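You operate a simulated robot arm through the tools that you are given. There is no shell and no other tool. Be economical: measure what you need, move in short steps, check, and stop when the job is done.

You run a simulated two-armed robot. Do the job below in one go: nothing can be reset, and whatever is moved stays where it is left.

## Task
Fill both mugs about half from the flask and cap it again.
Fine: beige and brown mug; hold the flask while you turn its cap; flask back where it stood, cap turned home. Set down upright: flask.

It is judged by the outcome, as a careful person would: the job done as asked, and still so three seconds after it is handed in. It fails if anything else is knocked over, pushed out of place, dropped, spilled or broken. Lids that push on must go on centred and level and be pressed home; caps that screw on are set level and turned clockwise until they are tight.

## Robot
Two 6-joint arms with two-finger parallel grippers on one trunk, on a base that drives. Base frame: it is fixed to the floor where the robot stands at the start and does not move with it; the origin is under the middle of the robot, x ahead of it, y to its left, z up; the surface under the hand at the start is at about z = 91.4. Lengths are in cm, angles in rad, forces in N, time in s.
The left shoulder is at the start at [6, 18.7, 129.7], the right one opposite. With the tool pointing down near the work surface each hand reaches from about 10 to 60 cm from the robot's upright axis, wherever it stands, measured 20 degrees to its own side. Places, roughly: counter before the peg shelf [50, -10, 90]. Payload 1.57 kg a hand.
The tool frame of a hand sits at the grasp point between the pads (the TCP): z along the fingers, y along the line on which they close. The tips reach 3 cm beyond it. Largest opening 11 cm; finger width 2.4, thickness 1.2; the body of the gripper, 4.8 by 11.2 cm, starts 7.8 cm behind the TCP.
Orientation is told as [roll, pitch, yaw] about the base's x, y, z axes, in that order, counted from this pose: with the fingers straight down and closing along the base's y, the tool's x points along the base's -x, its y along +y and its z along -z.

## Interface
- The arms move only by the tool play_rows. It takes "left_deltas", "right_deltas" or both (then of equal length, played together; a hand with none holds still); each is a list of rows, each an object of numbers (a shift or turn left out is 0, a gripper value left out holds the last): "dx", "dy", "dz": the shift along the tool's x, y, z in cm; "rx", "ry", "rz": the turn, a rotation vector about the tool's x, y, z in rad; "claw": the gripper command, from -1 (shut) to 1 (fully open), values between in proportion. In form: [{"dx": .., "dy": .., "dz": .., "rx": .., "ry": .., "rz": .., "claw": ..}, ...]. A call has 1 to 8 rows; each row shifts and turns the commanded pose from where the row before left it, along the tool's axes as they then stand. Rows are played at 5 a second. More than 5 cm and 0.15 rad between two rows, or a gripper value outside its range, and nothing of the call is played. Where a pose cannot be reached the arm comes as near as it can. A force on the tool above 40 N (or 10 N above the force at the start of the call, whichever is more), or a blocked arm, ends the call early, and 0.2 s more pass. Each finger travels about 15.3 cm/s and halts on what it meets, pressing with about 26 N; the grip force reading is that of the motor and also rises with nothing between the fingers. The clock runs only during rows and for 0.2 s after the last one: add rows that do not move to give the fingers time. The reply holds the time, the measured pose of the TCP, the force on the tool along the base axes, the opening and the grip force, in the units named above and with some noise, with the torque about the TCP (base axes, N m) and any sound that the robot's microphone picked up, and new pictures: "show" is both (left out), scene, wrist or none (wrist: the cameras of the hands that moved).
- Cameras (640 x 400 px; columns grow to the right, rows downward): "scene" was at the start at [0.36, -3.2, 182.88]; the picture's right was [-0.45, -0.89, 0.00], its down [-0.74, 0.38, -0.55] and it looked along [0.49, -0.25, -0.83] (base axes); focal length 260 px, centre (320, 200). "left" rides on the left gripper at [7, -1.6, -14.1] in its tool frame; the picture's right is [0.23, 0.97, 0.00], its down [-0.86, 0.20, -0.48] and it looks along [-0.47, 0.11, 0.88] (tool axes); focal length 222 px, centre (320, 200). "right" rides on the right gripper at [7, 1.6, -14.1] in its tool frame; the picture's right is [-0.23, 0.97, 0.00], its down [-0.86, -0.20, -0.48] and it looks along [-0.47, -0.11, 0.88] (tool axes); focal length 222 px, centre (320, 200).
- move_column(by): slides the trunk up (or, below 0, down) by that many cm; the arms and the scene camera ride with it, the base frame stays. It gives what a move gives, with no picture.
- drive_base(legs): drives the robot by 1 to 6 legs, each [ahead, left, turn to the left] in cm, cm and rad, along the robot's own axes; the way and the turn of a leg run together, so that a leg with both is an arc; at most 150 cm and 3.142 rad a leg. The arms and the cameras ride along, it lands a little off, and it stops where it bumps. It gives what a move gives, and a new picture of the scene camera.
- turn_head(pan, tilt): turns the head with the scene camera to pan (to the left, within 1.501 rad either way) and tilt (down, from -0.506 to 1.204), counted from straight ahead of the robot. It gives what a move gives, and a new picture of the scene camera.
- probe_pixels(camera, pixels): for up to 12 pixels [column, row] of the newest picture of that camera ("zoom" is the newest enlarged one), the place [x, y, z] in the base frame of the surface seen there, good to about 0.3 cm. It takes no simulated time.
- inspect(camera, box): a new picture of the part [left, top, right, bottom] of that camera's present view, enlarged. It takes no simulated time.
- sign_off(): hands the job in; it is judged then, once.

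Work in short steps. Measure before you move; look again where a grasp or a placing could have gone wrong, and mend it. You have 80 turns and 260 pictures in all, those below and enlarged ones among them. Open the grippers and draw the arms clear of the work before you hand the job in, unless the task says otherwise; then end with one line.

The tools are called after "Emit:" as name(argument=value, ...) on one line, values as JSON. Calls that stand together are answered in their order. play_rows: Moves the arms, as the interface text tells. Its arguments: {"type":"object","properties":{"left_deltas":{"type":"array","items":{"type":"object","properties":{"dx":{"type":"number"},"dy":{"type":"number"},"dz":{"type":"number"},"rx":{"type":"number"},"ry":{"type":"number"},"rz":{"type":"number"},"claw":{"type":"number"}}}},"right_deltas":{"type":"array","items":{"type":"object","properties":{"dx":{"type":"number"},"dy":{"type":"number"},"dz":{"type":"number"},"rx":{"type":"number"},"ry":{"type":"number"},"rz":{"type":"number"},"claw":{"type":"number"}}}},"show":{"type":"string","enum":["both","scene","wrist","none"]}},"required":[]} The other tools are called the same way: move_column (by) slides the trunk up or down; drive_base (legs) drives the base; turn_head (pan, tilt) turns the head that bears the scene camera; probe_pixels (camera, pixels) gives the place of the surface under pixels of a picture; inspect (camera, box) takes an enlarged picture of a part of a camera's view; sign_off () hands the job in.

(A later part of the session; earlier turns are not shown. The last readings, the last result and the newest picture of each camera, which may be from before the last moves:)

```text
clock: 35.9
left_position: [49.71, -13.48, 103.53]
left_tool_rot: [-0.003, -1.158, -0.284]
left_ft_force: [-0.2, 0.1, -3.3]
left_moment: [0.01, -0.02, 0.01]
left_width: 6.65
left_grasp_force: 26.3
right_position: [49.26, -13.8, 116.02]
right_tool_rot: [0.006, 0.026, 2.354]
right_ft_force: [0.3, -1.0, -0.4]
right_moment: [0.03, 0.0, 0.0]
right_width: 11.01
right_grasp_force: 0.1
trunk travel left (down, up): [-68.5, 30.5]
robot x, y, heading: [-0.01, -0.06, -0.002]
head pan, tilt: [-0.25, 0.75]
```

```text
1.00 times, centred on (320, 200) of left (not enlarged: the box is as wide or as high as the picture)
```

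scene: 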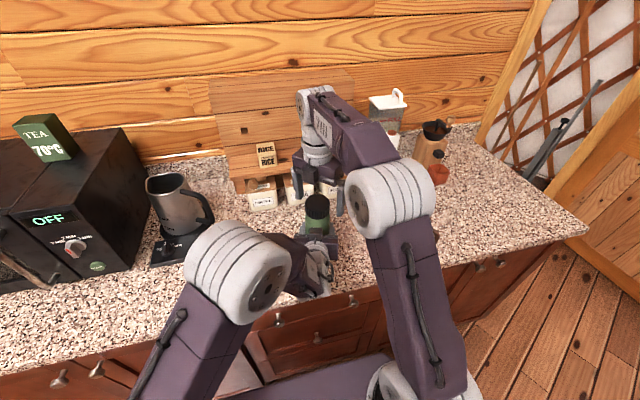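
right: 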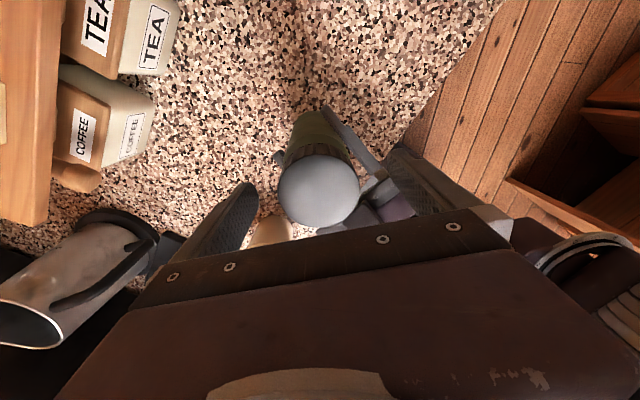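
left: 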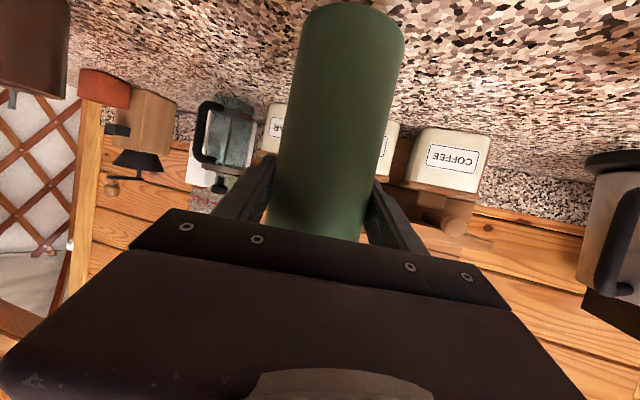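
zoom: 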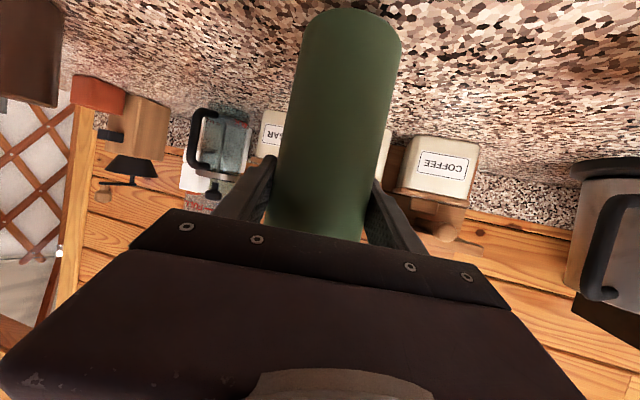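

The cap top is at (49.05,-13.5,114.8) and leans about 0.08 rad toward the robot. I straighten it with the left hand (ry +0.08) while the right hand unwinds.

Emit:
play_rows(left_deltas=[{"ry": 0.04}, {"ry": 0.04}, {}, {}, {}, {}, {}, {}], right_deltas=[{"rz": 0.15}, {"rz": 0.15}, {"rz": 0.15}, {"rz": 0.15}, {"rz": 0.15}, {"rz": 0.15}, {"rz": 0.15}, {"rz": 0.15}], show="none")

Emit:
play_rows(right_deltas=[{"rz": 0.15}, {"rz": 0.15}, {"rz": 0.15}, {"rz": 0.15}, {"rz": 0.15}, {"rz": 0.15}, {"rz": 0.15}, {"rz": 0.15}], show="none")

Emit:
play_rows(right_deltas=[{"rz": 0.15}, {"rz": 0.15}, {"rz": 0.15}, {"rz": 0.15}, {"rz": 0.15}, {"rz": 0.15}, {"rz": 0.15}, {"rz": 0.15}], show="both")

```text
clock: 37.7
left_position: [49.82, -13.57, 103.53]
left_tool_rot: [-0.001, -1.081, -0.285]
left_ft_force: [-0.7, 1.2, -4.4]
left_moment: [-0.01, -0.02, -0.01]
left_width: 6.65
left_grasp_force: 25.7
right_position: [49.24, -13.92, 115.97]
right_tool_rot: [-0.021, 0.014, 1.154]
right_ft_force: [0.3, -0.2, -0.6]
right_moment: [-0.06, 0.01, 0.0]
right_width: 11.02
right_grasp_force: 0.0
trunk travel left (down, up): [-68.5, 30.5]
robot x, y, heading: [-0.24, 0.05, -0.005]
head pan, tilt: [-0.25, 0.75]
```

```text
clock: 39.5
left_position: [49.62, -13.51, 103.49]
left_tool_rot: [-0.002, -1.08, -0.282]
left_ft_force: [0.3, 0.1, -3.6]
left_moment: [0.07, 0.0, -0.01]
left_width: 6.66
left_grasp_force: 25.6
right_position: [49.11, -13.84, 115.89]
right_tool_rot: [-0.02, -0.015, -0.044]
right_ft_force: [0.1, 0.3, -0.3]
right_moment: [0.02, -0.02, 0.01]
right_width: 11.01
right_grasp_force: 0.1
trunk travel left (down, up): [-68.5, 30.5]
robot x, y, heading: [0.15, -0.0, 0.002]
head pan, tilt: [-0.25, 0.75]
```

```text
clock: 41.3
left_position: [49.67, -13.42, 103.58]
left_tool_rot: [-0.001, -1.08, -0.283]
left_ft_force: [0.1, -0.3, -2.5]
left_moment: [-0.03, -0.02, 0.04]
left_width: 6.65
left_grasp_force: 25.6
right_position: [49.27, -13.71, 115.97]
right_tool_rot: [0.005, -0.025, -1.243]
right_ft_force: [0.5, 0.6, -0.4]
right_moment: [0.01, 0.01, -0.01]
right_width: 11.0
right_grasp_force: 0.0
trunk travel left (down, up): [-68.5, 30.5]
robot x, y, heading: [-0.39, -0.29, -0.0]
head pan, tilt: [-0.25, 0.75]
```

scene: 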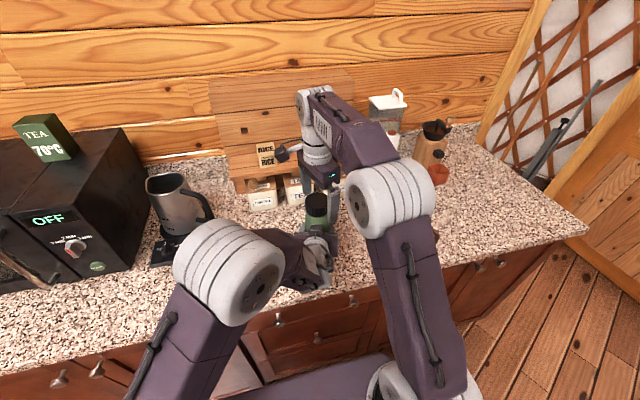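
right: 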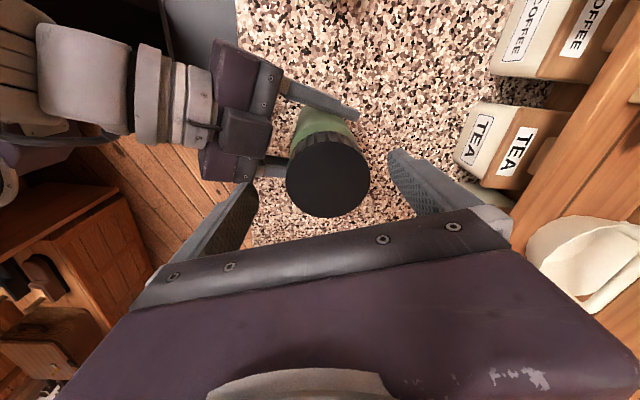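

I probe the cap top again for its centre and level.

Emit:
probe_pixels(camera="right", pixels=[[291, 173], [366, 175], [330, 146], [328, 211], [328, 177], [300, 195], [355, 155]])

Emit:
inspect(camera="right", box=[250, 70, 410, 230])

```text
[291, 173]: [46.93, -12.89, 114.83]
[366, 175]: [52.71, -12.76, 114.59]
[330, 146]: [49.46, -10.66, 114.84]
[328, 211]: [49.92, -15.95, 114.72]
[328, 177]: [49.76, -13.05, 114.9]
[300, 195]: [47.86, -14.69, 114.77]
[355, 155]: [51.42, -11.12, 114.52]
```

```text
2.50 times, centred on (330, 150) of right
```

zoom: 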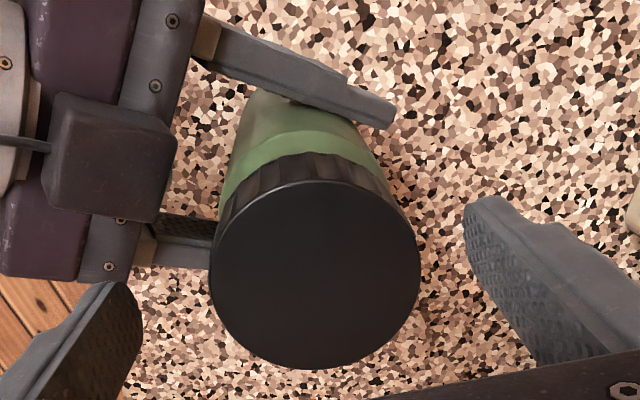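

Cap is level, centred at (49.8,-13.2). I align the right hand, lower it and grip the cap again.

Emit:
play_rows(right_deltas=[{"dx": 0.31, "dy": 0.63, "rx": 0.024, "ry": 0.008}, {"dz": 0.6}, {"dz": 0.6}, {"claw": -1}, {}, {}, {}], show="none")

```text
clock: 42.9
left_position: [49.75, -13.4, 103.59]
left_tool_rot: [-0.001, -1.08, -0.284]
left_ft_force: [-1.8, -0.3, -2.1]
left_moment: [0.08, -0.11, 0.0]
left_width: 6.65
left_grasp_force: 25.9
right_position: [49.7, -13.37, 114.68]
right_tool_rot: [-0.018, -0.016, -1.242]
right_ft_force: [0.8, 1.5, -0.6]
right_moment: [0.01, -0.03, 0.04]
right_width: 6.16
right_grasp_force: 26.1
trunk travel left (down, up): [-68.5, 30.5]
robot x, y, heading: [0.24, 0.25, -0.003]
head pan, tilt: [-0.25, 0.75]
```

Well centred, with very low forces. I turn counter-clockwise with a slight lift.

Emit:
play_rows(right_deltas=[{"rz": -0.14, "dz": -0.014}, {"rz": -0.14, "dz": -0.014}, {"rz": -0.14, "dz": -0.014}, {"rz": -0.14, "dz": -0.014}, {"rz": -0.14, "dz": -0.014}, {"rz": -0.14, "dz": -0.014}, {"rz": -0.14, "dz": -0.014}, {"rz": -0.14, "dz": -0.014}], show="none")

Emit:
play_rows(right_deltas=[{"rz": -0.14, "dz": -0.014}, {"rz": -0.14, "dz": -0.014}, {"rz": -0.14, "dz": -0.014}, {"rz": -0.14, "dz": -0.014}, {"rz": -0.14, "dz": -0.014}, {"rz": -0.14, "dz": -0.014}, {"rz": -0.14, "dz": -0.014}, {"rz": -0.14, "dz": -0.014}], show="none")

```text
clock: 44.7
left_position: [49.8, -13.5, 103.49]
left_tool_rot: [-0.002, -1.079, -0.284]
left_ft_force: [0.0, 0.6, -3.4]
left_moment: [0.02, 0.0, 0.0]
left_width: 6.67
left_grasp_force: 26.4
right_position: [49.62, -13.32, 115.02]
right_tool_rot: [-0.024, 0.01, -0.119]
right_ft_force: [0.3, -0.1, 0.9]
right_moment: [0.02, -0.02, 0.01]
right_width: 6.14
right_grasp_force: 26.1
trunk travel left (down, up): [-68.5, 30.5]
robot x, y, heading: [-0.18, 0.09, 0.001]
head pan, tilt: [-0.25, 0.75]
```

```text
clock: 46.5
left_position: [49.76, -13.44, 103.61]
left_tool_rot: [-0.003, -1.08, -0.285]
left_ft_force: [0.6, -0.4, -1.7]
left_moment: [0.02, 0.01, 0.02]
left_width: 6.67
left_grasp_force: 26.1
right_position: [49.72, -13.4, 115.11]
right_tool_rot: [-0.002, 0.025, 1.001]
right_ft_force: [1.0, -0.1, 0.2]
right_moment: [-0.02, 0.0, -0.02]
right_width: 6.18
right_grasp_force: 25.7
trunk travel left (down, up): [-68.5, 30.5]
robot x, y, heading: [-0.02, -0.25, 0.0]
head pan, tilt: [-0.25, 0.75]
```

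Forces are near zero; I test with a gentle lift and look.

Emit:
play_rows(right_deltas=[{"dz": -0.2}, {"dz": -0.2}, {"dz": -0.2}], show="wrist")

```text
clock: 47.3
left_position: [49.88, -13.46, 103.53]
left_tool_rot: [-0.001, -1.079, -0.285]
left_ft_force: [-0.1, 0.4, -3.4]
left_moment: [0.0, 0.01, 0.03]
left_width: 6.66
left_grasp_force: 26.2
right_position: [49.7, -13.29, 115.52]
right_tool_rot: [-0.002, 0.027, 0.999]
right_ft_force: [-0.7, -0.4, 0.1]
right_moment: [0.02, -0.02, -0.01]
right_width: 6.16
right_grasp_force: 26.6
trunk travel left (down, up): [-68.5, 30.5]
robot x, y, heading: [-0.34, 0.21, 0.004]
head pan, tilt: [-0.25, 0.75]
```

right: 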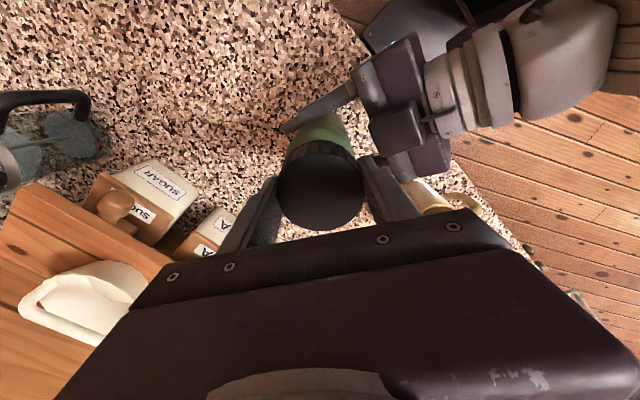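

The cap comes up with no force, so it is free. I lift it straight up about 7 cm.

Emit:
play_rows(right_deltas=[{"dz": -1}, {"dz": -2}, {"dz": -2}, {"dz": -2}, {}], show="both")

```text
clock: 48.5
left_position: [49.78, -13.39, 103.54]
left_tool_rot: [-0.002, -1.079, -0.284]
left_ft_force: [-0.2, 0.5, -3.0]
left_moment: [0.0, -0.01, 0.03]
left_width: 6.65
left_grasp_force: 25.9
right_position: [49.61, -13.12, 122.44]
right_tool_rot: [-0.003, 0.025, 0.999]
right_ft_force: [0.2, 0.2, -0.6]
right_moment: [0.01, 0.01, 0.03]
right_width: 6.16
right_grasp_force: 26.0
trunk travel left (down, up): [-68.5, 30.5]
robot x, y, heading: [-0.23, 0.12, -0.0]
head pan, tilt: [-0.25, 0.75]
```

scene: 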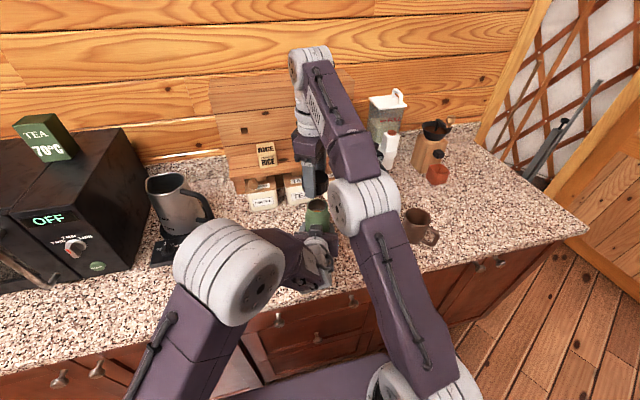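
right: 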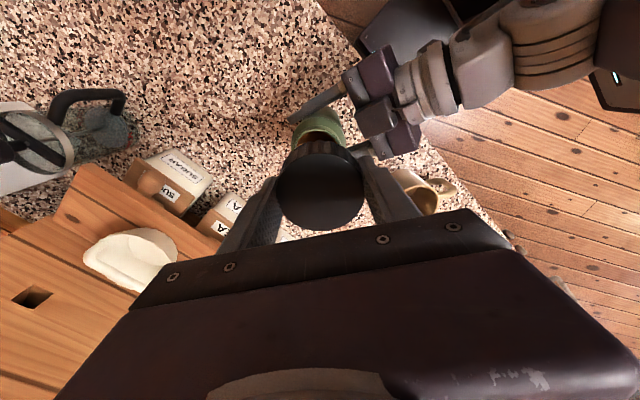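

The cap is off and the open flask is steady (recap reference: right TCP (49.65,-13.3,115) with left TCP (49.77,-13.43,103.55)). I carry the cap out to the right.

Emit:
play_rows(right_deltas=[{"dx": 3, "dy": -0.5}, {"dx": 3, "dy": -0.5}, {"dx": 3, "dy": -0.5}, {"dx": 3, "dy": -0.5}, {"dx": 3, "dy": -0.5}, {}], show="none")

Emit:
turn_head(pan=0.05, tilt=0.85)

```text
clock: 49.9
left_position: [49.71, -13.34, 103.39]
left_tool_rot: [-0.004, -1.08, -0.283]
left_ft_force: [0.3, 0.3, -2.9]
left_moment: [-0.02, 0.0, 0.0]
left_width: 6.67
left_grasp_force: 25.6
right_position: [43.75, -27.17, 122.79]
right_tool_rot: [0.0, 0.027, 1.0]
right_ft_force: [-0.2, 0.6, -0.8]
right_moment: [0.0, 0.04, 0.01]
right_width: 6.14
right_grasp_force: 25.9
trunk travel left (down, up): [-68.5, 30.5]
robot x, y, heading: [0.18, 0.25, 0.001]
head pan, tilt: [-0.25, 0.75]
```

```text
clock: 50.7
left_position: [49.83, -13.48, 103.56]
left_tool_rot: [-0.001, -1.081, -0.286]
left_ft_force: [-0.7, -0.4, -2.6]
left_moment: [-0.02, 0.0, -0.01]
left_width: 6.63
left_grasp_force: 26.2
right_position: [43.73, -27.26, 122.7]
right_tool_rot: [-0.002, 0.025, 0.998]
right_ft_force: [-0.1, -0.4, -0.7]
right_moment: [-0.04, 0.0, 0.05]
right_width: 6.18
right_grasp_force: 25.6
trunk travel left (down, up): [-68.5, 30.5]
robot x, y, heading: [-0.21, 0.12, -0.002]
head pan, tilt: [0.051, 0.85]
```

scene: 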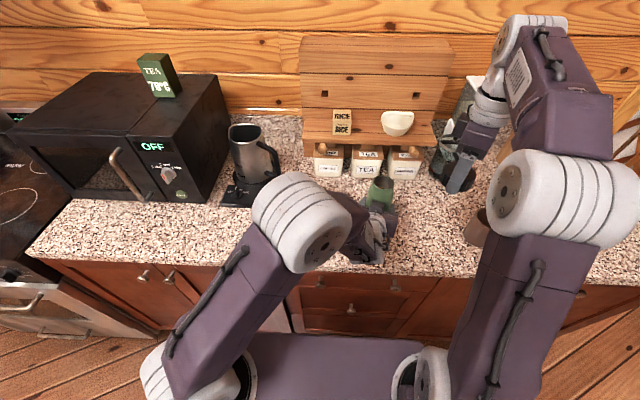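

The beige mug is hidden behind the left elbow in the scene view. I check the right hand's view for monitoring and look into the flask mouth.

Emit:
inspect(camera="right", box=[0, 0, 640, 400])

Emit:
inspect(camera="scene", box=[350, 165, 414, 205])

Emit:
inspect(camera="left", box=[0, 0, 640, 400])

```text
1.00 times, centred on (320, 200) of right (not enlarged: the box is as wide or as high as the picture)
```

zoom: 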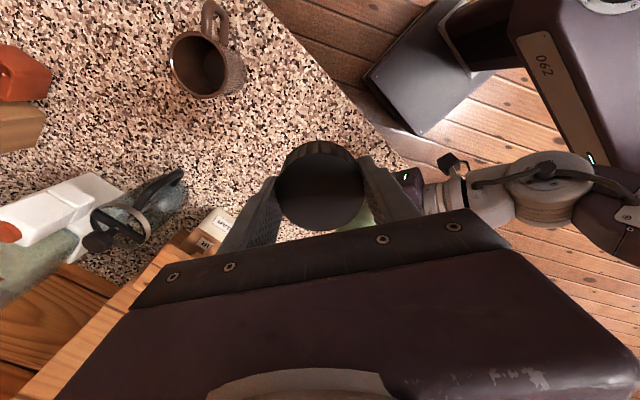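

```text
10.00 times, centred on (382, 185) of scene
```

zoom: 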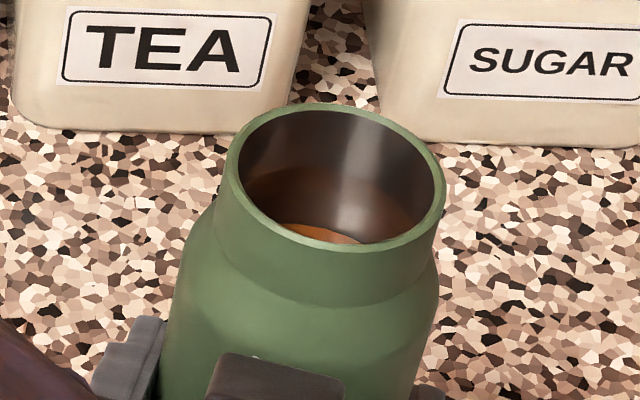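

```text
1.00 times, centred on (320, 200) of left (not enlarged: the box is as wide or as high as the picture)
```

zoom: 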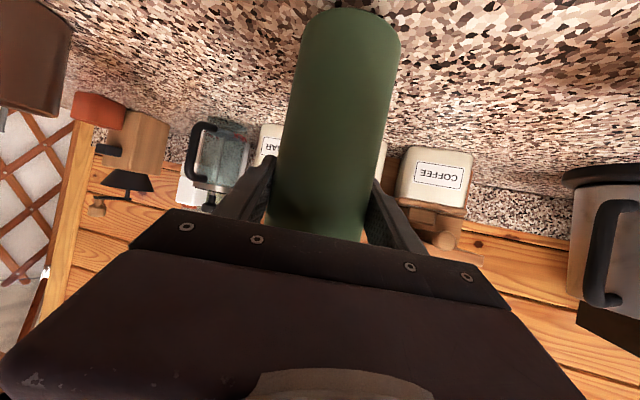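

Brown tea is visible inside the wide mouth. I probe lip and liquid level.

Emit:
inspect(camera="scene", box=[350, 165, 414, 205])

Emit:
probe_pixels(camera="zoom", pixels=[[230, 165], [443, 180], [330, 105], [330, 245], [320, 233], [300, 228], [345, 237], [340, 140]])

```text
10.00 times, centred on (382, 185) of scene
```

zoom: 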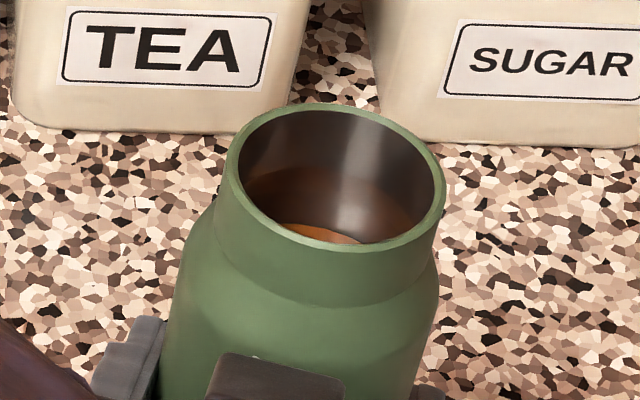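

```text
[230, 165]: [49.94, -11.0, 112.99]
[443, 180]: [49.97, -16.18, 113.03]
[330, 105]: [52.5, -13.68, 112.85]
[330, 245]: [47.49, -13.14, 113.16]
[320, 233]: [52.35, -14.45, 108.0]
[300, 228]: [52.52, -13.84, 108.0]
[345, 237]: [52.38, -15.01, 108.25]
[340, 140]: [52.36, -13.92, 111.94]
```

Lip is at z 113, radius 2.6, about 9.5 cm above the grip, with the tea 5 cm below the lip. I carry the flask smoothly to the right of the beige mug, at about (48.3,-2.4,107).

Emit:
play_rows(left_deltas=[{"dz": -0.5, "dx": -0.7, "dy": 0.7}, {"dz": -1, "dx": -0.3, "dy": 1.7}, {"dz": -1, "dx": 0, "dy": 2}, {"dz": -1, "dx": 0, "dy": 2}, {"dz": -1, "dx": 0, "dy": 2}, {"dz": -1, "dx": 0, "dy": 1.8}, {}], show="both")

```text
clock: 52.3
left_position: [48.45, -2.54, 107.01]
left_tool_rot: [-0.001, -1.08, -0.284]
left_ft_force: [1.1, 0.3, -2.5]
left_moment: [-0.02, -0.04, 0.02]
left_width: 6.65
left_grasp_force: 26.2
right_position: [43.83, -27.18, 122.73]
right_tool_rot: [-0.001, 0.025, 0.999]
right_ft_force: [0.4, -0.2, 0.2]
right_moment: [0.04, 0.02, 0.0]
right_width: 6.17
right_grasp_force: 25.8
trunk travel left (down, up): [-68.5, 30.5]
robot x, y, heading: [0.24, -0.2, 0.002]
head pan, tilt: [0.051, 0.85]
```

scene: 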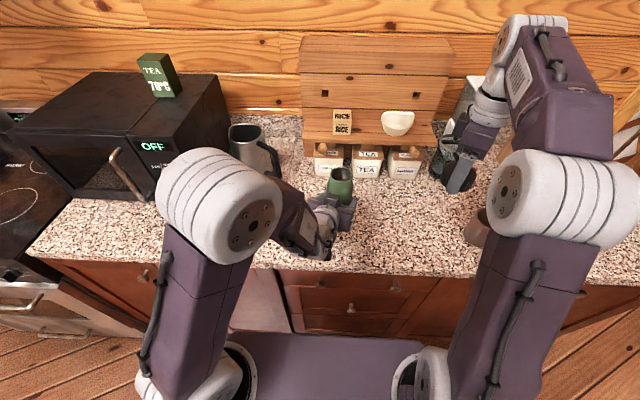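
left: 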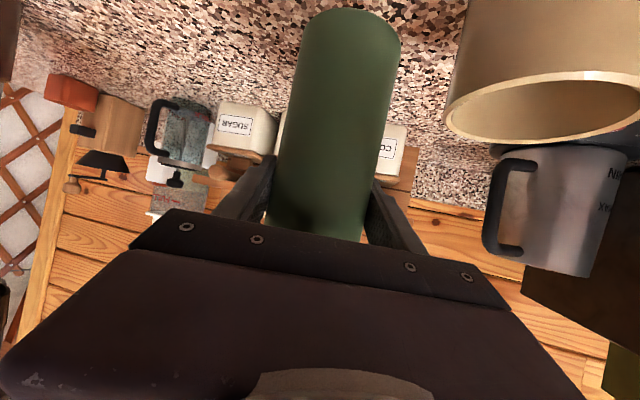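

Tipping to the left here would hide the mug behind my forearm. Pouring from the mug's left side (tipping right) keeps it visible, so I check clearance to the kettle and microwave there.

Emit:
probe_pixels(camera="scene", pixels=[[245, 195], [225, 200], [270, 190], [250, 165], [232, 150], [185, 205], [205, 205], [160, 195], [278, 165], [130, 215], [120, 180]])

```text
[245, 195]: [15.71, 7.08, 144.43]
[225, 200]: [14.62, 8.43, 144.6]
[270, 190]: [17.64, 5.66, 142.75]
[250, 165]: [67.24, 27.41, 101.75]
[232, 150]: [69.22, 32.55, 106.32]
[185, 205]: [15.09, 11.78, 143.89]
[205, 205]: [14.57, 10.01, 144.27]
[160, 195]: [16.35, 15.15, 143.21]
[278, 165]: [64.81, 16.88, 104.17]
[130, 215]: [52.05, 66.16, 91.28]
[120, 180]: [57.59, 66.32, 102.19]
```

The area left of the mug is free (kettle at x≥62). The arm needs room there, so I lift the flask 8 cm, then back the base up 12 cm.

Emit:
play_rows(left_deltas=[{"dz": -0.94, "dx": -1.76}, {"dz": -1.41, "dx": -2.64}, {"dz": -1.41, "dx": -2.64}, {}], show="none")

Emit:
drive_base(legs=[[-12, 0, 0]])

```text
clock: 53.3
left_position: [48.45, -2.54, 114.95]
left_tool_rot: [-0.004, -1.08, -0.285]
left_ft_force: [0.5, -0.6, -2.7]
left_moment: [-0.01, 0.0, -0.01]
left_width: 6.65
left_grasp_force: 26.0
right_position: [43.75, -27.23, 122.68]
right_tool_rot: [-0.001, 0.028, 0.998]
right_ft_force: [-0.7, 0.6, -0.2]
right_moment: [0.0, -0.02, -0.01]
right_width: 6.17
right_grasp_force: 26.2
trunk travel left (down, up): [-68.5, 30.5]
robot x, y, heading: [0.07, 0.09, -0.005]
head pan, tilt: [0.051, 0.85]
```

```text
clock: 54.5
left_position: [36.71, -2.41, 115.02]
left_tool_rot: [-0.003, -1.08, -0.283]
left_ft_force: [-0.3, -0.5, -3.1]
left_moment: [0.01, -0.04, 0.0]
left_width: 6.65
left_grasp_force: 26.2
right_position: [32.04, -27.1, 122.7]
right_tool_rot: [-0.002, 0.027, 0.999]
right_ft_force: [0.2, -0.3, -0.1]
right_moment: [-0.01, 0.0, 0.0]
right_width: 6.17
right_grasp_force: 26.1
trunk travel left (down, up): [-68.5, 30.5]
robot x, y, heading: [-12.0, 0.08, 0.006]
head pan, tilt: [0.051, 0.85]
```

scene: 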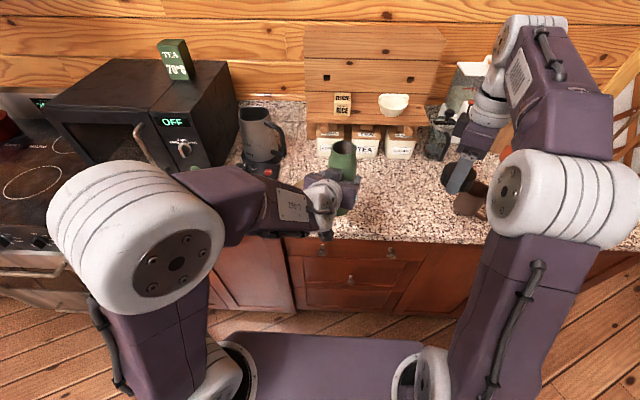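

Now I carry the flask over and past the mug (bottom at z≈104, rim at 101) to its left side near (49,19).

Emit:
play_rows(left_deltas=[{"dz": 0.5, "dx": -0.2, "dy": 2.2}, {"dz": 0.8, "dx": -0.27, "dy": 3.6}, {"dz": 0.9, "dx": -0.28, "dy": 4}, {"dz": 0.9, "dx": -0.28, "dy": 4}, {"dz": 0.9, "dx": -0.28, "dy": 4}, {"dz": 0.9, "dx": -0.28, "dy": 3.8}, {"dz": 0.6, "dx": -0.2, "dy": 2.6}, {}], show="both")

```text
clock: 56.3
left_position: [39.5, 2.75, 114.94]
left_tool_rot: [0.004, -1.076, -0.284]
left_ft_force: [-0.7, -0.2, -4.4]
left_moment: [-0.02, 0.0, -0.02]
left_width: 6.66
left_grasp_force: 26.0
left hand out of reach, approached as far as the arm can: row 2, 3, 4, 5, 6, 7
right_position: [31.8, -27.07, 122.9]
right_tool_rot: [-0.001, 0.026, 1.0]
right_ft_force: [0.0, -0.7, -0.4]
right_moment: [-0.02, 0.0, -0.01]
right_width: 6.16
right_grasp_force: 25.8
trunk travel left (down, up): [-68.5, 30.5]
robot x, y, heading: [-11.98, -0.14, 0.002]
head pan, tilt: [0.051, 0.85]
```

scene: 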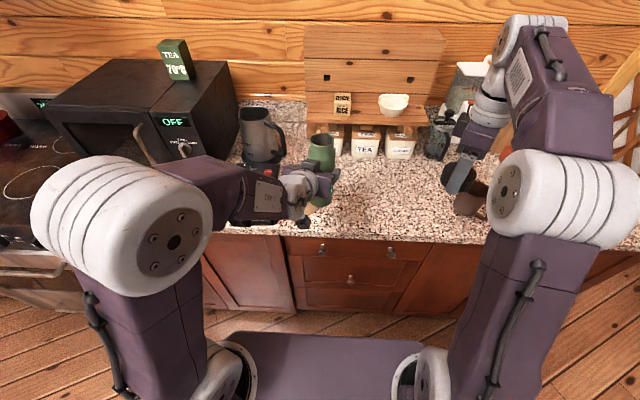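
left: 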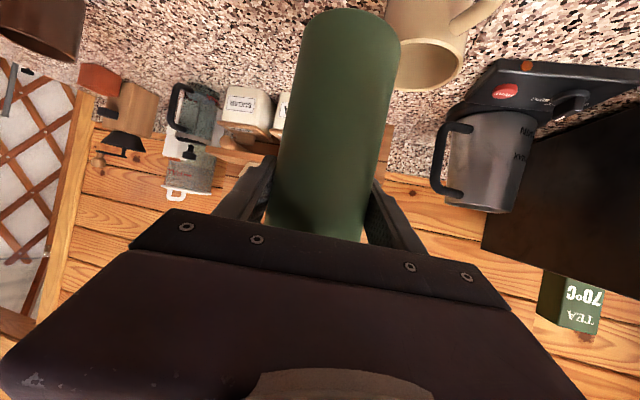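

Straight sideways runs too close to the shoulder. I go forward first, then left.

Emit:
play_rows(left_deltas=[{"dz": 2.1, "dx": -1.1, "dy": 0.7}, {"dz": 3.2, "dx": -1.7, "dy": 1.05}, {"dz": 3.2, "dx": -1.7, "dy": 1.05}, {"dz": -0.8, "dx": 0.4, "dy": 3.2}, {"dz": -1.09, "dx": 0.58, "dy": 4.2}, {"dz": -1.09, "dx": 0.58, "dy": 4.2}, {"dz": -1.09, "dx": 0.58, "dy": 4.2}, {}], show="scene")

```text
clock: 58.1
left_position: [48.81, 0.88, 115.35]
left_tool_rot: [0.007, -1.077, -0.283]
left_ft_force: [0.6, -0.1, -3.3]
left_moment: [0.01, -0.01, -0.01]
left_width: 6.65
left_grasp_force: 26.3
left hand out of reach, approached as far as the arm can: row 1, 2, 3, 4, 5, 6, 7
right_position: [31.96, -26.95, 122.88]
right_tool_rot: [-0.002, 0.028, 1.001]
right_ft_force: [-0.5, 0.4, -1.1]
right_moment: [0.02, 0.03, -0.04]
right_width: 6.16
right_grasp_force: 26.3
trunk travel left (down, up): [-68.5, 30.5]
robot x, y, heading: [-11.62, -0.1, 0.0]
head pan, tilt: [0.051, 0.85]
```

scene: 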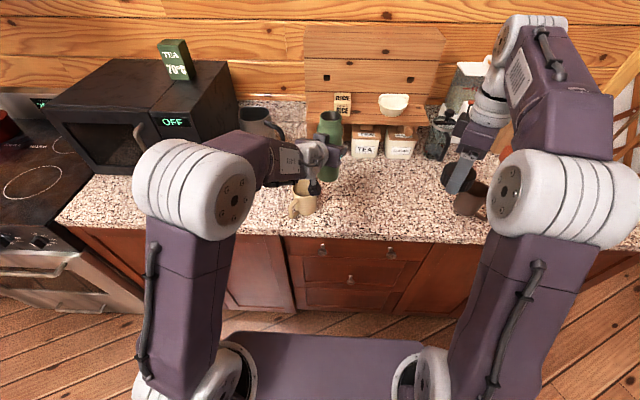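

The mug is now visible at (303,200). The limit seems tied to the hand's yaw, so I yaw the hand 0.5 rad left about the vertical and try moving left again.

Emit:
play_rows(left_deltas=[{"rx": -0.11, "rz": -0.059}, {"rx": -0.11, "rz": -0.059}, {"rx": -0.11, "rz": -0.059}, {"rx": -0.11, "rz": -0.059}, {"dy": 3}, {"dy": 3}, {}], show="scene")

```text
clock: 59.7
left_position: [47.83, 6.47, 115.36]
left_tool_rot: [-0.003, -1.078, 0.215]
left_ft_force: [0.5, 0.1, -3.0]
left_moment: [-0.01, 0.01, 0.03]
left_width: 6.64
left_grasp_force: 26.3
right_position: [31.95, -27.18, 122.67]
right_tool_rot: [0.0, 0.026, 1.0]
right_ft_force: [-0.1, 0.4, -0.3]
right_moment: [0.06, 0.0, 0.0]
right_width: 6.16
right_grasp_force: 26.0
trunk travel left (down, up): [-68.5, 30.5]
robot x, y, heading: [-11.82, -0.23, 0.002]
head pan, tilt: [0.051, 0.85]
```

scene: 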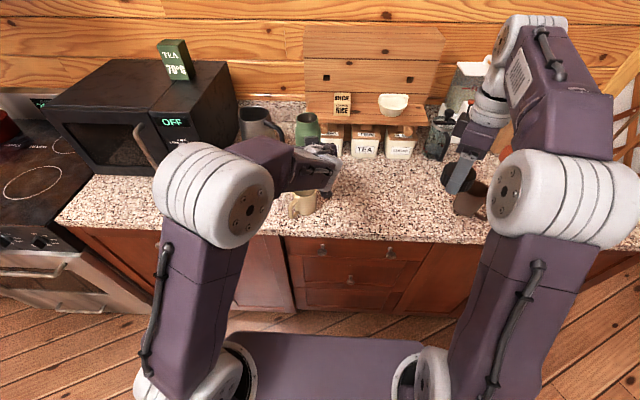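

That works. I continue left to about (49.2,19.2).

Emit:
play_rows(left_deltas=[{"dz": 0.9, "dx": -0.48, "dy": 3.03}, {"dz": 0.9, "dx": -0.48, "dy": 3.03}, {"dz": 0.9, "dx": -0.48, "dy": 3.03}, {"dz": 0.9, "dx": -0.48, "dy": 3.03}, {}], show="scene")

```text
clock: 60.9
left_position: [49.07, 19.32, 115.28]
left_tool_rot: [-0.001, -1.077, 0.217]
left_ft_force: [-0.4, 0.1, -3.2]
left_moment: [-0.01, 0.03, 0.02]
left_width: 6.7
left_grasp_force: 25.9
right_position: [31.93, -27.14, 122.75]
right_tool_rot: [-0.001, 0.027, 1.0]
right_ft_force: [-0.5, 0.4, -0.6]
right_moment: [0.01, -0.02, -0.01]
right_width: 6.17
right_grasp_force: 26.5
trunk travel left (down, up): [-68.5, 30.5]
robot x, y, heading: [-12.0, -0.17, 0.004]
head pan, tilt: [0.051, 0.85]
```

scene: 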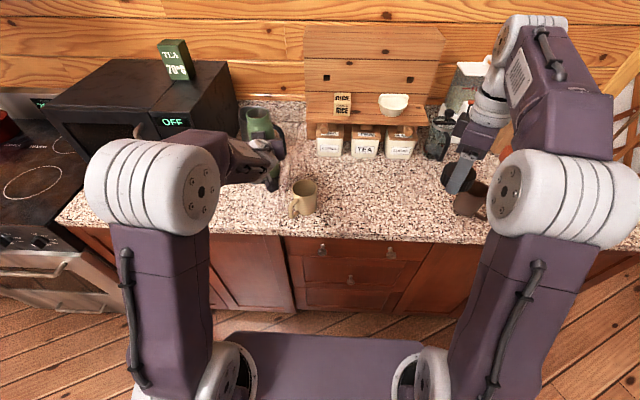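

The mug is now in plain view at (303,197). I measure its rim and inside bottom precisely.

Emit:
inspect(camera="scene", box=[270, 172, 334, 222])

Emit:
probe_pixels(camera="scene", pixels=[[292, 188], [316, 188], [304, 181], [303, 195], [304, 186], [305, 190], [300, 213]])

```text
8.00 times, centred on (302, 197) of scene
```

zoom: 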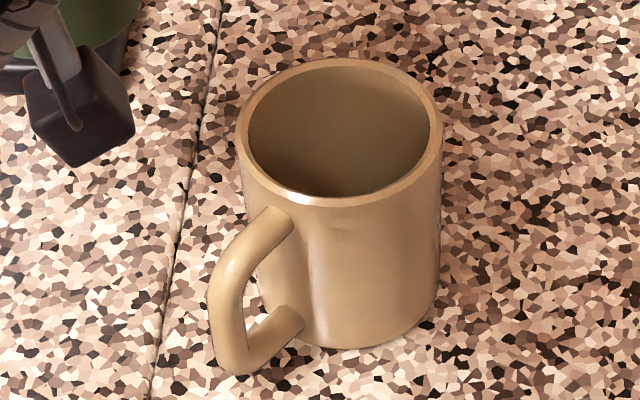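

```text
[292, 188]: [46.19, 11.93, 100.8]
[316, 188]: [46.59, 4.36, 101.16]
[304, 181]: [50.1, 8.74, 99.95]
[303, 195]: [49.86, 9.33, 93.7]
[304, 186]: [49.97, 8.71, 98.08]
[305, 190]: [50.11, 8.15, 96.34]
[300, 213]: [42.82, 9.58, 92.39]
```

Mug centre is (46.6,8.3), rim z 101. I descend to TCP z≈108 left of it and start tipping to the right, below the pouring angle for now.

Emit:
play_rows(left_deltas=[{"dz": 1.75, "dx": 3.2}, {"dz": 1.75, "dx": 3.2}, {"rz": 0.15}, {"rz": 0.15}, {"rz": 0.15}, {"rz": 0.15}, {"rz": 0.15}, {"rz": 0.15}], show="scene")

```text
clock: 62.7
left_position: [49.17, 19.37, 107.88]
left_tool_rot: [0.969, -0.577, -1.0]
left_ft_force: [0.7, 0.3, -3.5]
left_moment: [-0.03, 0.01, -0.01]
left_width: 6.64
left_grasp_force: 25.9
right_position: [31.95, -27.05, 122.74]
right_tool_rot: [-0.001, 0.027, 1.0]
right_ft_force: [0.7, -0.4, -0.5]
right_moment: [0.01, 0.02, -0.02]
right_width: 6.2
right_grasp_force: 26.3
trunk travel left (down, up): [-68.5, 30.5]
robot x, y, heading: [-11.87, -0.2, 0.006]
head pan, tilt: [0.051, 0.85]
```

scene: 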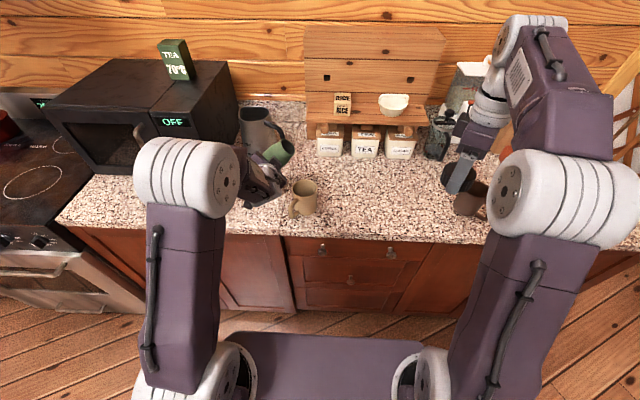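

Flask tips as expected toward the mug. I enlarge to verify where the lip is.

Emit:
inspect(camera="scene", box=[240, 130, 336, 220])

Emit:
probe_pixels(camera="scene", pixels=[[291, 143], [266, 155], [288, 152], [276, 160], [280, 144]])

```text
4.44 times, centred on (288, 175) of scene
```

zoom: 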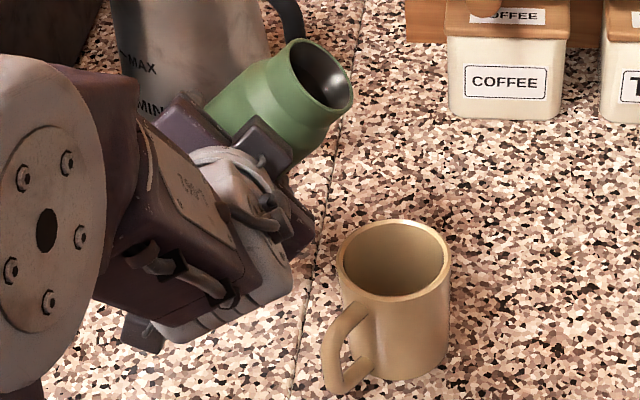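

```text
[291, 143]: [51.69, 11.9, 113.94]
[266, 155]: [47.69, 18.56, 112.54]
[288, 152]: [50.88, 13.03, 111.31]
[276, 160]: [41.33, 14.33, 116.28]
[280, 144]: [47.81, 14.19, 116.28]
```

Lip near (49.5,12.7,114) matches my model. I lower 3 cm, tip to about 65° and see whether tea starts to flow.

Emit:
play_rows(left_deltas=[{"dx": 0.9, "dy": -1.23, "dz": 0.33}, {"dx": 0.9, "dy": -1.23, "dz": 0.33}, {"rz": 0.13}, {"rz": 0.13}, {"rz": 0.13}, {}], show="scene")

Emit:
inspect(camera="scene", box=[256, 140, 336, 220])

```text
clock: 64.1
left_position: [48.46, 18.95, 105.05]
left_tool_rot: [1.062, -0.247, -1.223]
left_ft_force: [-0.1, 0.1, -3.9]
left_moment: [-0.06, -0.01, -0.01]
left_width: 6.66
left_grasp_force: 26.2
right_position: [32.05, -27.11, 122.75]
right_tool_rot: [-0.002, 0.027, 1.001]
right_ft_force: [0.4, -0.3, -0.6]
right_moment: [-0.04, 0.0, 0.0]
right_width: 6.17
right_grasp_force: 26.5
trunk travel left (down, up): [-68.5, 30.5]
robot x, y, heading: [-11.8, 0.06, 0.008]
head pan, tilt: [0.051, 0.85]
```

scene: 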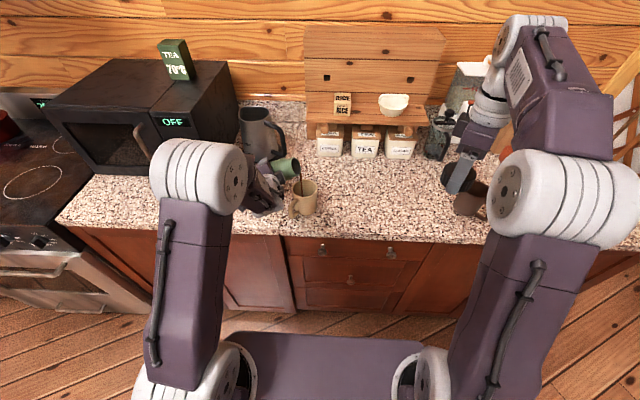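

```text
5.00 times, centred on (296, 180) of scene
```

zoom: 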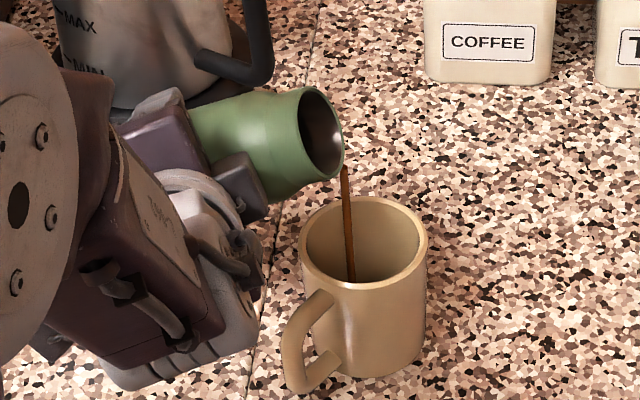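

A thin stream falls well inside the mug. I tip a little further and let it run 1.2 s.

Emit:
play_rows(left_deltas=[{"rz": 0.06}, {}, {}, {}, {}, {}], show="none")

Emit:
inspect(camera="scene", box=[256, 140, 336, 220])

```text
clock: 65.5
left_position: [48.33, 19.11, 104.89]
left_tool_rot: [1.068, -0.194, -1.253]
left_ft_force: [-0.8, -0.9, -2.2]
left_moment: [0.02, 0.02, -0.06]
left_width: 6.66
left_grasp_force: 26.1
right_position: [31.9, -27.04, 122.81]
right_tool_rot: [-0.001, 0.028, 1.0]
right_ft_force: [0.0, 0.6, -0.3]
right_moment: [0.02, -0.02, 0.03]
right_width: 6.14
right_grasp_force: 26.2
trunk travel left (down, up): [-68.5, 30.5]
robot x, y, heading: [-11.91, -0.04, 0.001]
head pan, tilt: [0.051, 0.85]
```

```text
5.00 times, centred on (296, 180) of scene
```

zoom: 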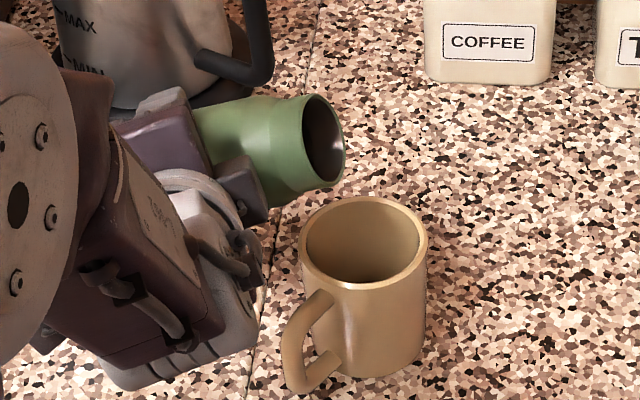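

Flow stops by itself at each angle, so it is well controlled. I continue with 0.1 rad steps and pauses.

Emit:
play_rows(left_deltas=[{"rz": 0.1}, {}, {}, {"rz": 0.08}, {}, {}, {}, {}], show="none")

Emit:
inspect(camera="scene", box=[256, 140, 336, 220])

```text
clock: 67.3
left_position: [48.35, 19.15, 104.79]
left_tool_rot: [1.077, -0.039, -1.337]
left_ft_force: [-0.6, 0.5, -3.6]
left_moment: [-0.03, -0.02, 0.01]
left_width: 6.64
left_grasp_force: 26.1
right_position: [31.98, -27.15, 122.83]
right_tool_rot: [-0.001, 0.027, 1.0]
right_ft_force: [-0.4, 0.3, -1.0]
right_moment: [0.03, -0.02, 0.03]
right_width: 6.16
right_grasp_force: 26.0
trunk travel left (down, up): [-68.5, 30.5]
robot x, y, heading: [-11.73, 0.27, 0.0]
head pan, tilt: [0.051, 0.85]
```

```text
5.00 times, centred on (296, 180) of scene
```

zoom: 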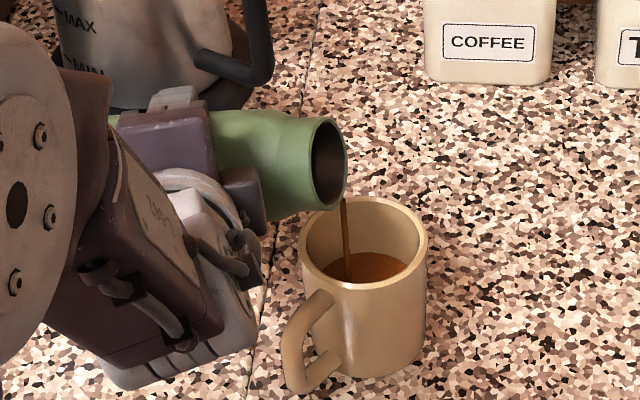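

Tea is visible in the mug. I probe its surface level.

Emit:
probe_pixels(camera="zoom", pixels=[[375, 262], [385, 265], [375, 256], [370, 250], [365, 205], [340, 268]])

```text
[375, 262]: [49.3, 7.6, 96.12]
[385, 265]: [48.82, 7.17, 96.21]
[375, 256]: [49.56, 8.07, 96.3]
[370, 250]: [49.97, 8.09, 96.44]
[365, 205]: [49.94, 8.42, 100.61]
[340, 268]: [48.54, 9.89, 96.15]
```

Level is z≈96.2 with the inside spanning about 92–101, so it is just about half. I tip the flask back upright now.

Emit:
play_rows(left_deltas=[{"rz": -0.15}, {"rz": -0.15}, {"rz": -0.15}, {"rz": -0.15}, {"rz": -0.15}, {"rz": -0.15}, {"rz": -0.15}, {"rz": -0.15}], show="none")

Emit:
inspect(camera="scene", box=[256, 140, 336, 220])

```text
clock: 69.1
left_position: [48.3, 19.19, 104.93]
left_tool_rot: [0.538, -0.986, -0.407]
left_ft_force: [0.1, 0.7, -2.6]
left_moment: [0.02, 0.02, 0.0]
left_width: 6.65
left_grasp_force: 25.9
right_position: [31.86, -27.15, 122.65]
right_tool_rot: [-0.001, 0.027, 0.998]
right_ft_force: [0.3, -0.5, -0.4]
right_moment: [0.0, 0.01, -0.03]
right_width: 6.16
right_grasp_force: 26.1
trunk travel left (down, up): [-68.5, 30.5]
robot x, y, heading: [-11.55, 0.26, 0.01]
head pan, tilt: [0.051, 0.85]
```

```text
5.00 times, centred on (296, 180) of scene
```

zoom: 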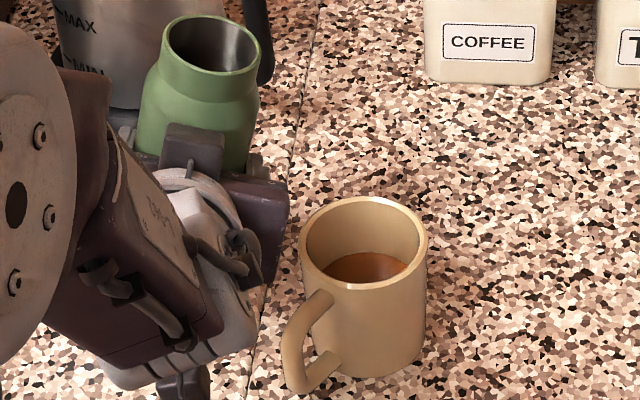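

Beige mug is half full. I upright the flask, raise it over the rims, and look right to check room for driving sideways to the brown mug.

Emit:
play_rows(left_deltas=[{"rz": -0.11}, {"rz": -0.11}, {"rz": -0.11}, {"dz": -1.9, "dx": -3.5}, {"dz": -1.9, "dx": -3.5}, {"dz": -1.4, "dx": -2.6}, {}], show="none")

Emit:
turn_head(pan=-0.8, tilt=0.75)

```text
clock: 70.7
left_position: [48.24, 19.01, 115.78]
left_tool_rot: [-0.004, -1.078, 0.215]
left_ft_force: [0.4, 0.1, -2.3]
left_moment: [0.0, 0.0, 0.04]
left_width: 6.62
left_grasp_force: 26.0
right_position: [31.92, -27.1, 122.8]
right_tool_rot: [-0.001, 0.027, 0.999]
right_ft_force: [0.2, -0.1, -1.3]
right_moment: [0.0, -0.03, -0.01]
right_width: 6.14
right_grasp_force: 26.4
trunk travel left (down, up): [-68.5, 30.5]
robot x, y, heading: [-12.14, 0.05, 0.002]
head pan, tilt: [0.051, 0.85]
```

```text
clock: 71.9
left_position: [48.26, 19.04, 115.84]
left_tool_rot: [-0.005, -1.078, 0.215]
left_ft_force: [0.0, 0.6, -3.0]
left_moment: [-0.01, 0.0, -0.03]
left_width: 6.64
left_grasp_force: 25.8
right_position: [31.92, -27.05, 122.72]
right_tool_rot: [-0.001, 0.028, 1.001]
right_ft_force: [0.5, -0.4, -0.3]
right_moment: [0.03, -0.02, 0.03]
right_width: 6.15
right_grasp_force: 26.6
trunk travel left (down, up): [-68.5, 30.5]
robot x, y, heading: [-12.15, 0.26, 0.002]
head pan, tilt: [-0.799, 0.75]
```

scene: 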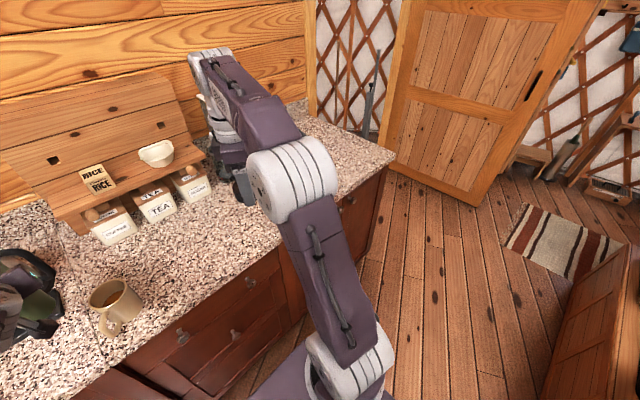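

I probe the door and the right cabinet to know how much room there is.

Emit:
probe_pixels(camera="scene", pixels=[[470, 204], [400, 170], [500, 120], [540, 60], [620, 260], [590, 330], [390, 160], [370, 240], [335, 300], [550, 395]])

```text
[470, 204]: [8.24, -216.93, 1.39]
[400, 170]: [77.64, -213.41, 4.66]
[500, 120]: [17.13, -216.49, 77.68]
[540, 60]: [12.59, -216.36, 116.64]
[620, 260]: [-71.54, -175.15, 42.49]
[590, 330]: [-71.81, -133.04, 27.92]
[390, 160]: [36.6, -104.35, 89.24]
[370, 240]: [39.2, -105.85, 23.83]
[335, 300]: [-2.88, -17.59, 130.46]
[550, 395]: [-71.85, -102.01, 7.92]
```

Plenty of room. I drive right 54.4 cm and 2.4 cm ahead so the flask ends at the same relative spot left of the brown mug.

Emit:
drive_base(legs=[[2.4, -54.4, 0]])

Emit:
turn_head(pan=0.051, tilt=0.85)

```text
clock: 75.0
left_position: [50.8, -34.42, 115.6]
left_tool_rot: [-0.003, -1.079, 0.222]
left_ft_force: [-0.4, -0.2, -2.3]
left_moment: [0.0, 0.01, 0.03]
left_width: 6.65
left_grasp_force: 25.3
right_position: [34.56, -80.84, 122.71]
right_tool_rot: [-0.002, 0.028, 1.003]
right_ft_force: [-0.5, 0.6, -0.8]
right_moment: [-0.01, 0.01, -0.01]
right_width: 6.14
right_grasp_force: 25.4
trunk travel left (down, up): [-68.5, 30.5]
robot x, y, heading: [-9.36, -53.67, 0.009]
head pan, tilt: [-0.799, 0.75]
```

scene: 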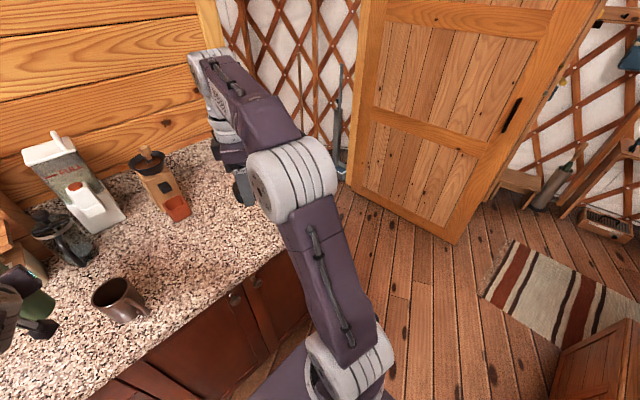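

```text
clock: 76.2
left_position: [50.84, -34.59, 115.76]
left_tool_rot: [-0.003, -1.078, 0.218]
left_ft_force: [-0.3, 0.4, -2.5]
left_moment: [0.01, 0.02, 0.03]
left_width: 6.64
left_grasp_force: 25.8
right_position: [34.63, -80.68, 122.71]
right_tool_rot: [-0.002, 0.026, 1.004]
right_ft_force: [-1.6, -0.3, -0.8]
right_moment: [-0.01, 0.01, 0.01]
right_width: 6.17
right_grasp_force: 26.7
trunk travel left (down, up): [-68.5, 30.5]
robot x, y, heading: [-9.11, -53.49, 0.002]
head pan, tilt: [0.051, 0.85]
```

scene: 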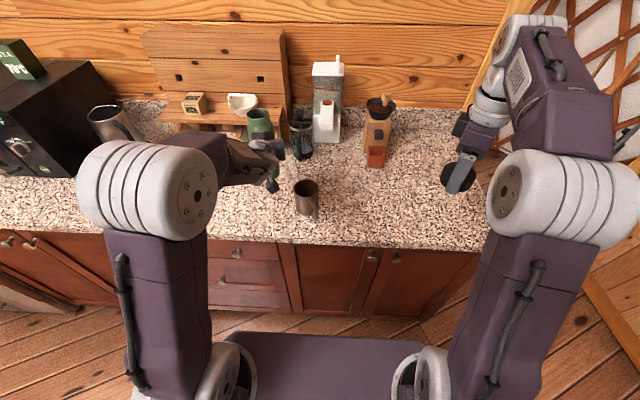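

The brown mug is in view at (306,196). I measure it.

Emit:
inspect(camera="scene", box=[266, 140, 346, 220])

Emit:
probe_pixels(camera="scene", pixels=[[295, 188], [319, 188], [307, 181], [307, 196], [306, 210], [307, 187], [300, 150]])

```text
5.00 times, centred on (306, 180) of scene
```

zoom: 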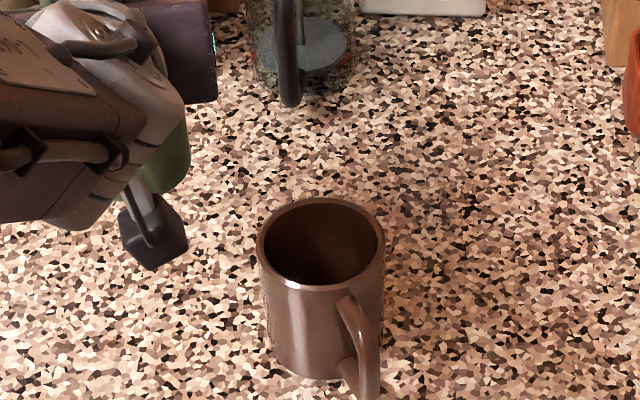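

```text
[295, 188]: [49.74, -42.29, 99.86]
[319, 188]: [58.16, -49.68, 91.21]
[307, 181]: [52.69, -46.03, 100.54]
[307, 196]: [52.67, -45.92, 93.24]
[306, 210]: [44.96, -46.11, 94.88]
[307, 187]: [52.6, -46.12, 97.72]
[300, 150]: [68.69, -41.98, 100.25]
```

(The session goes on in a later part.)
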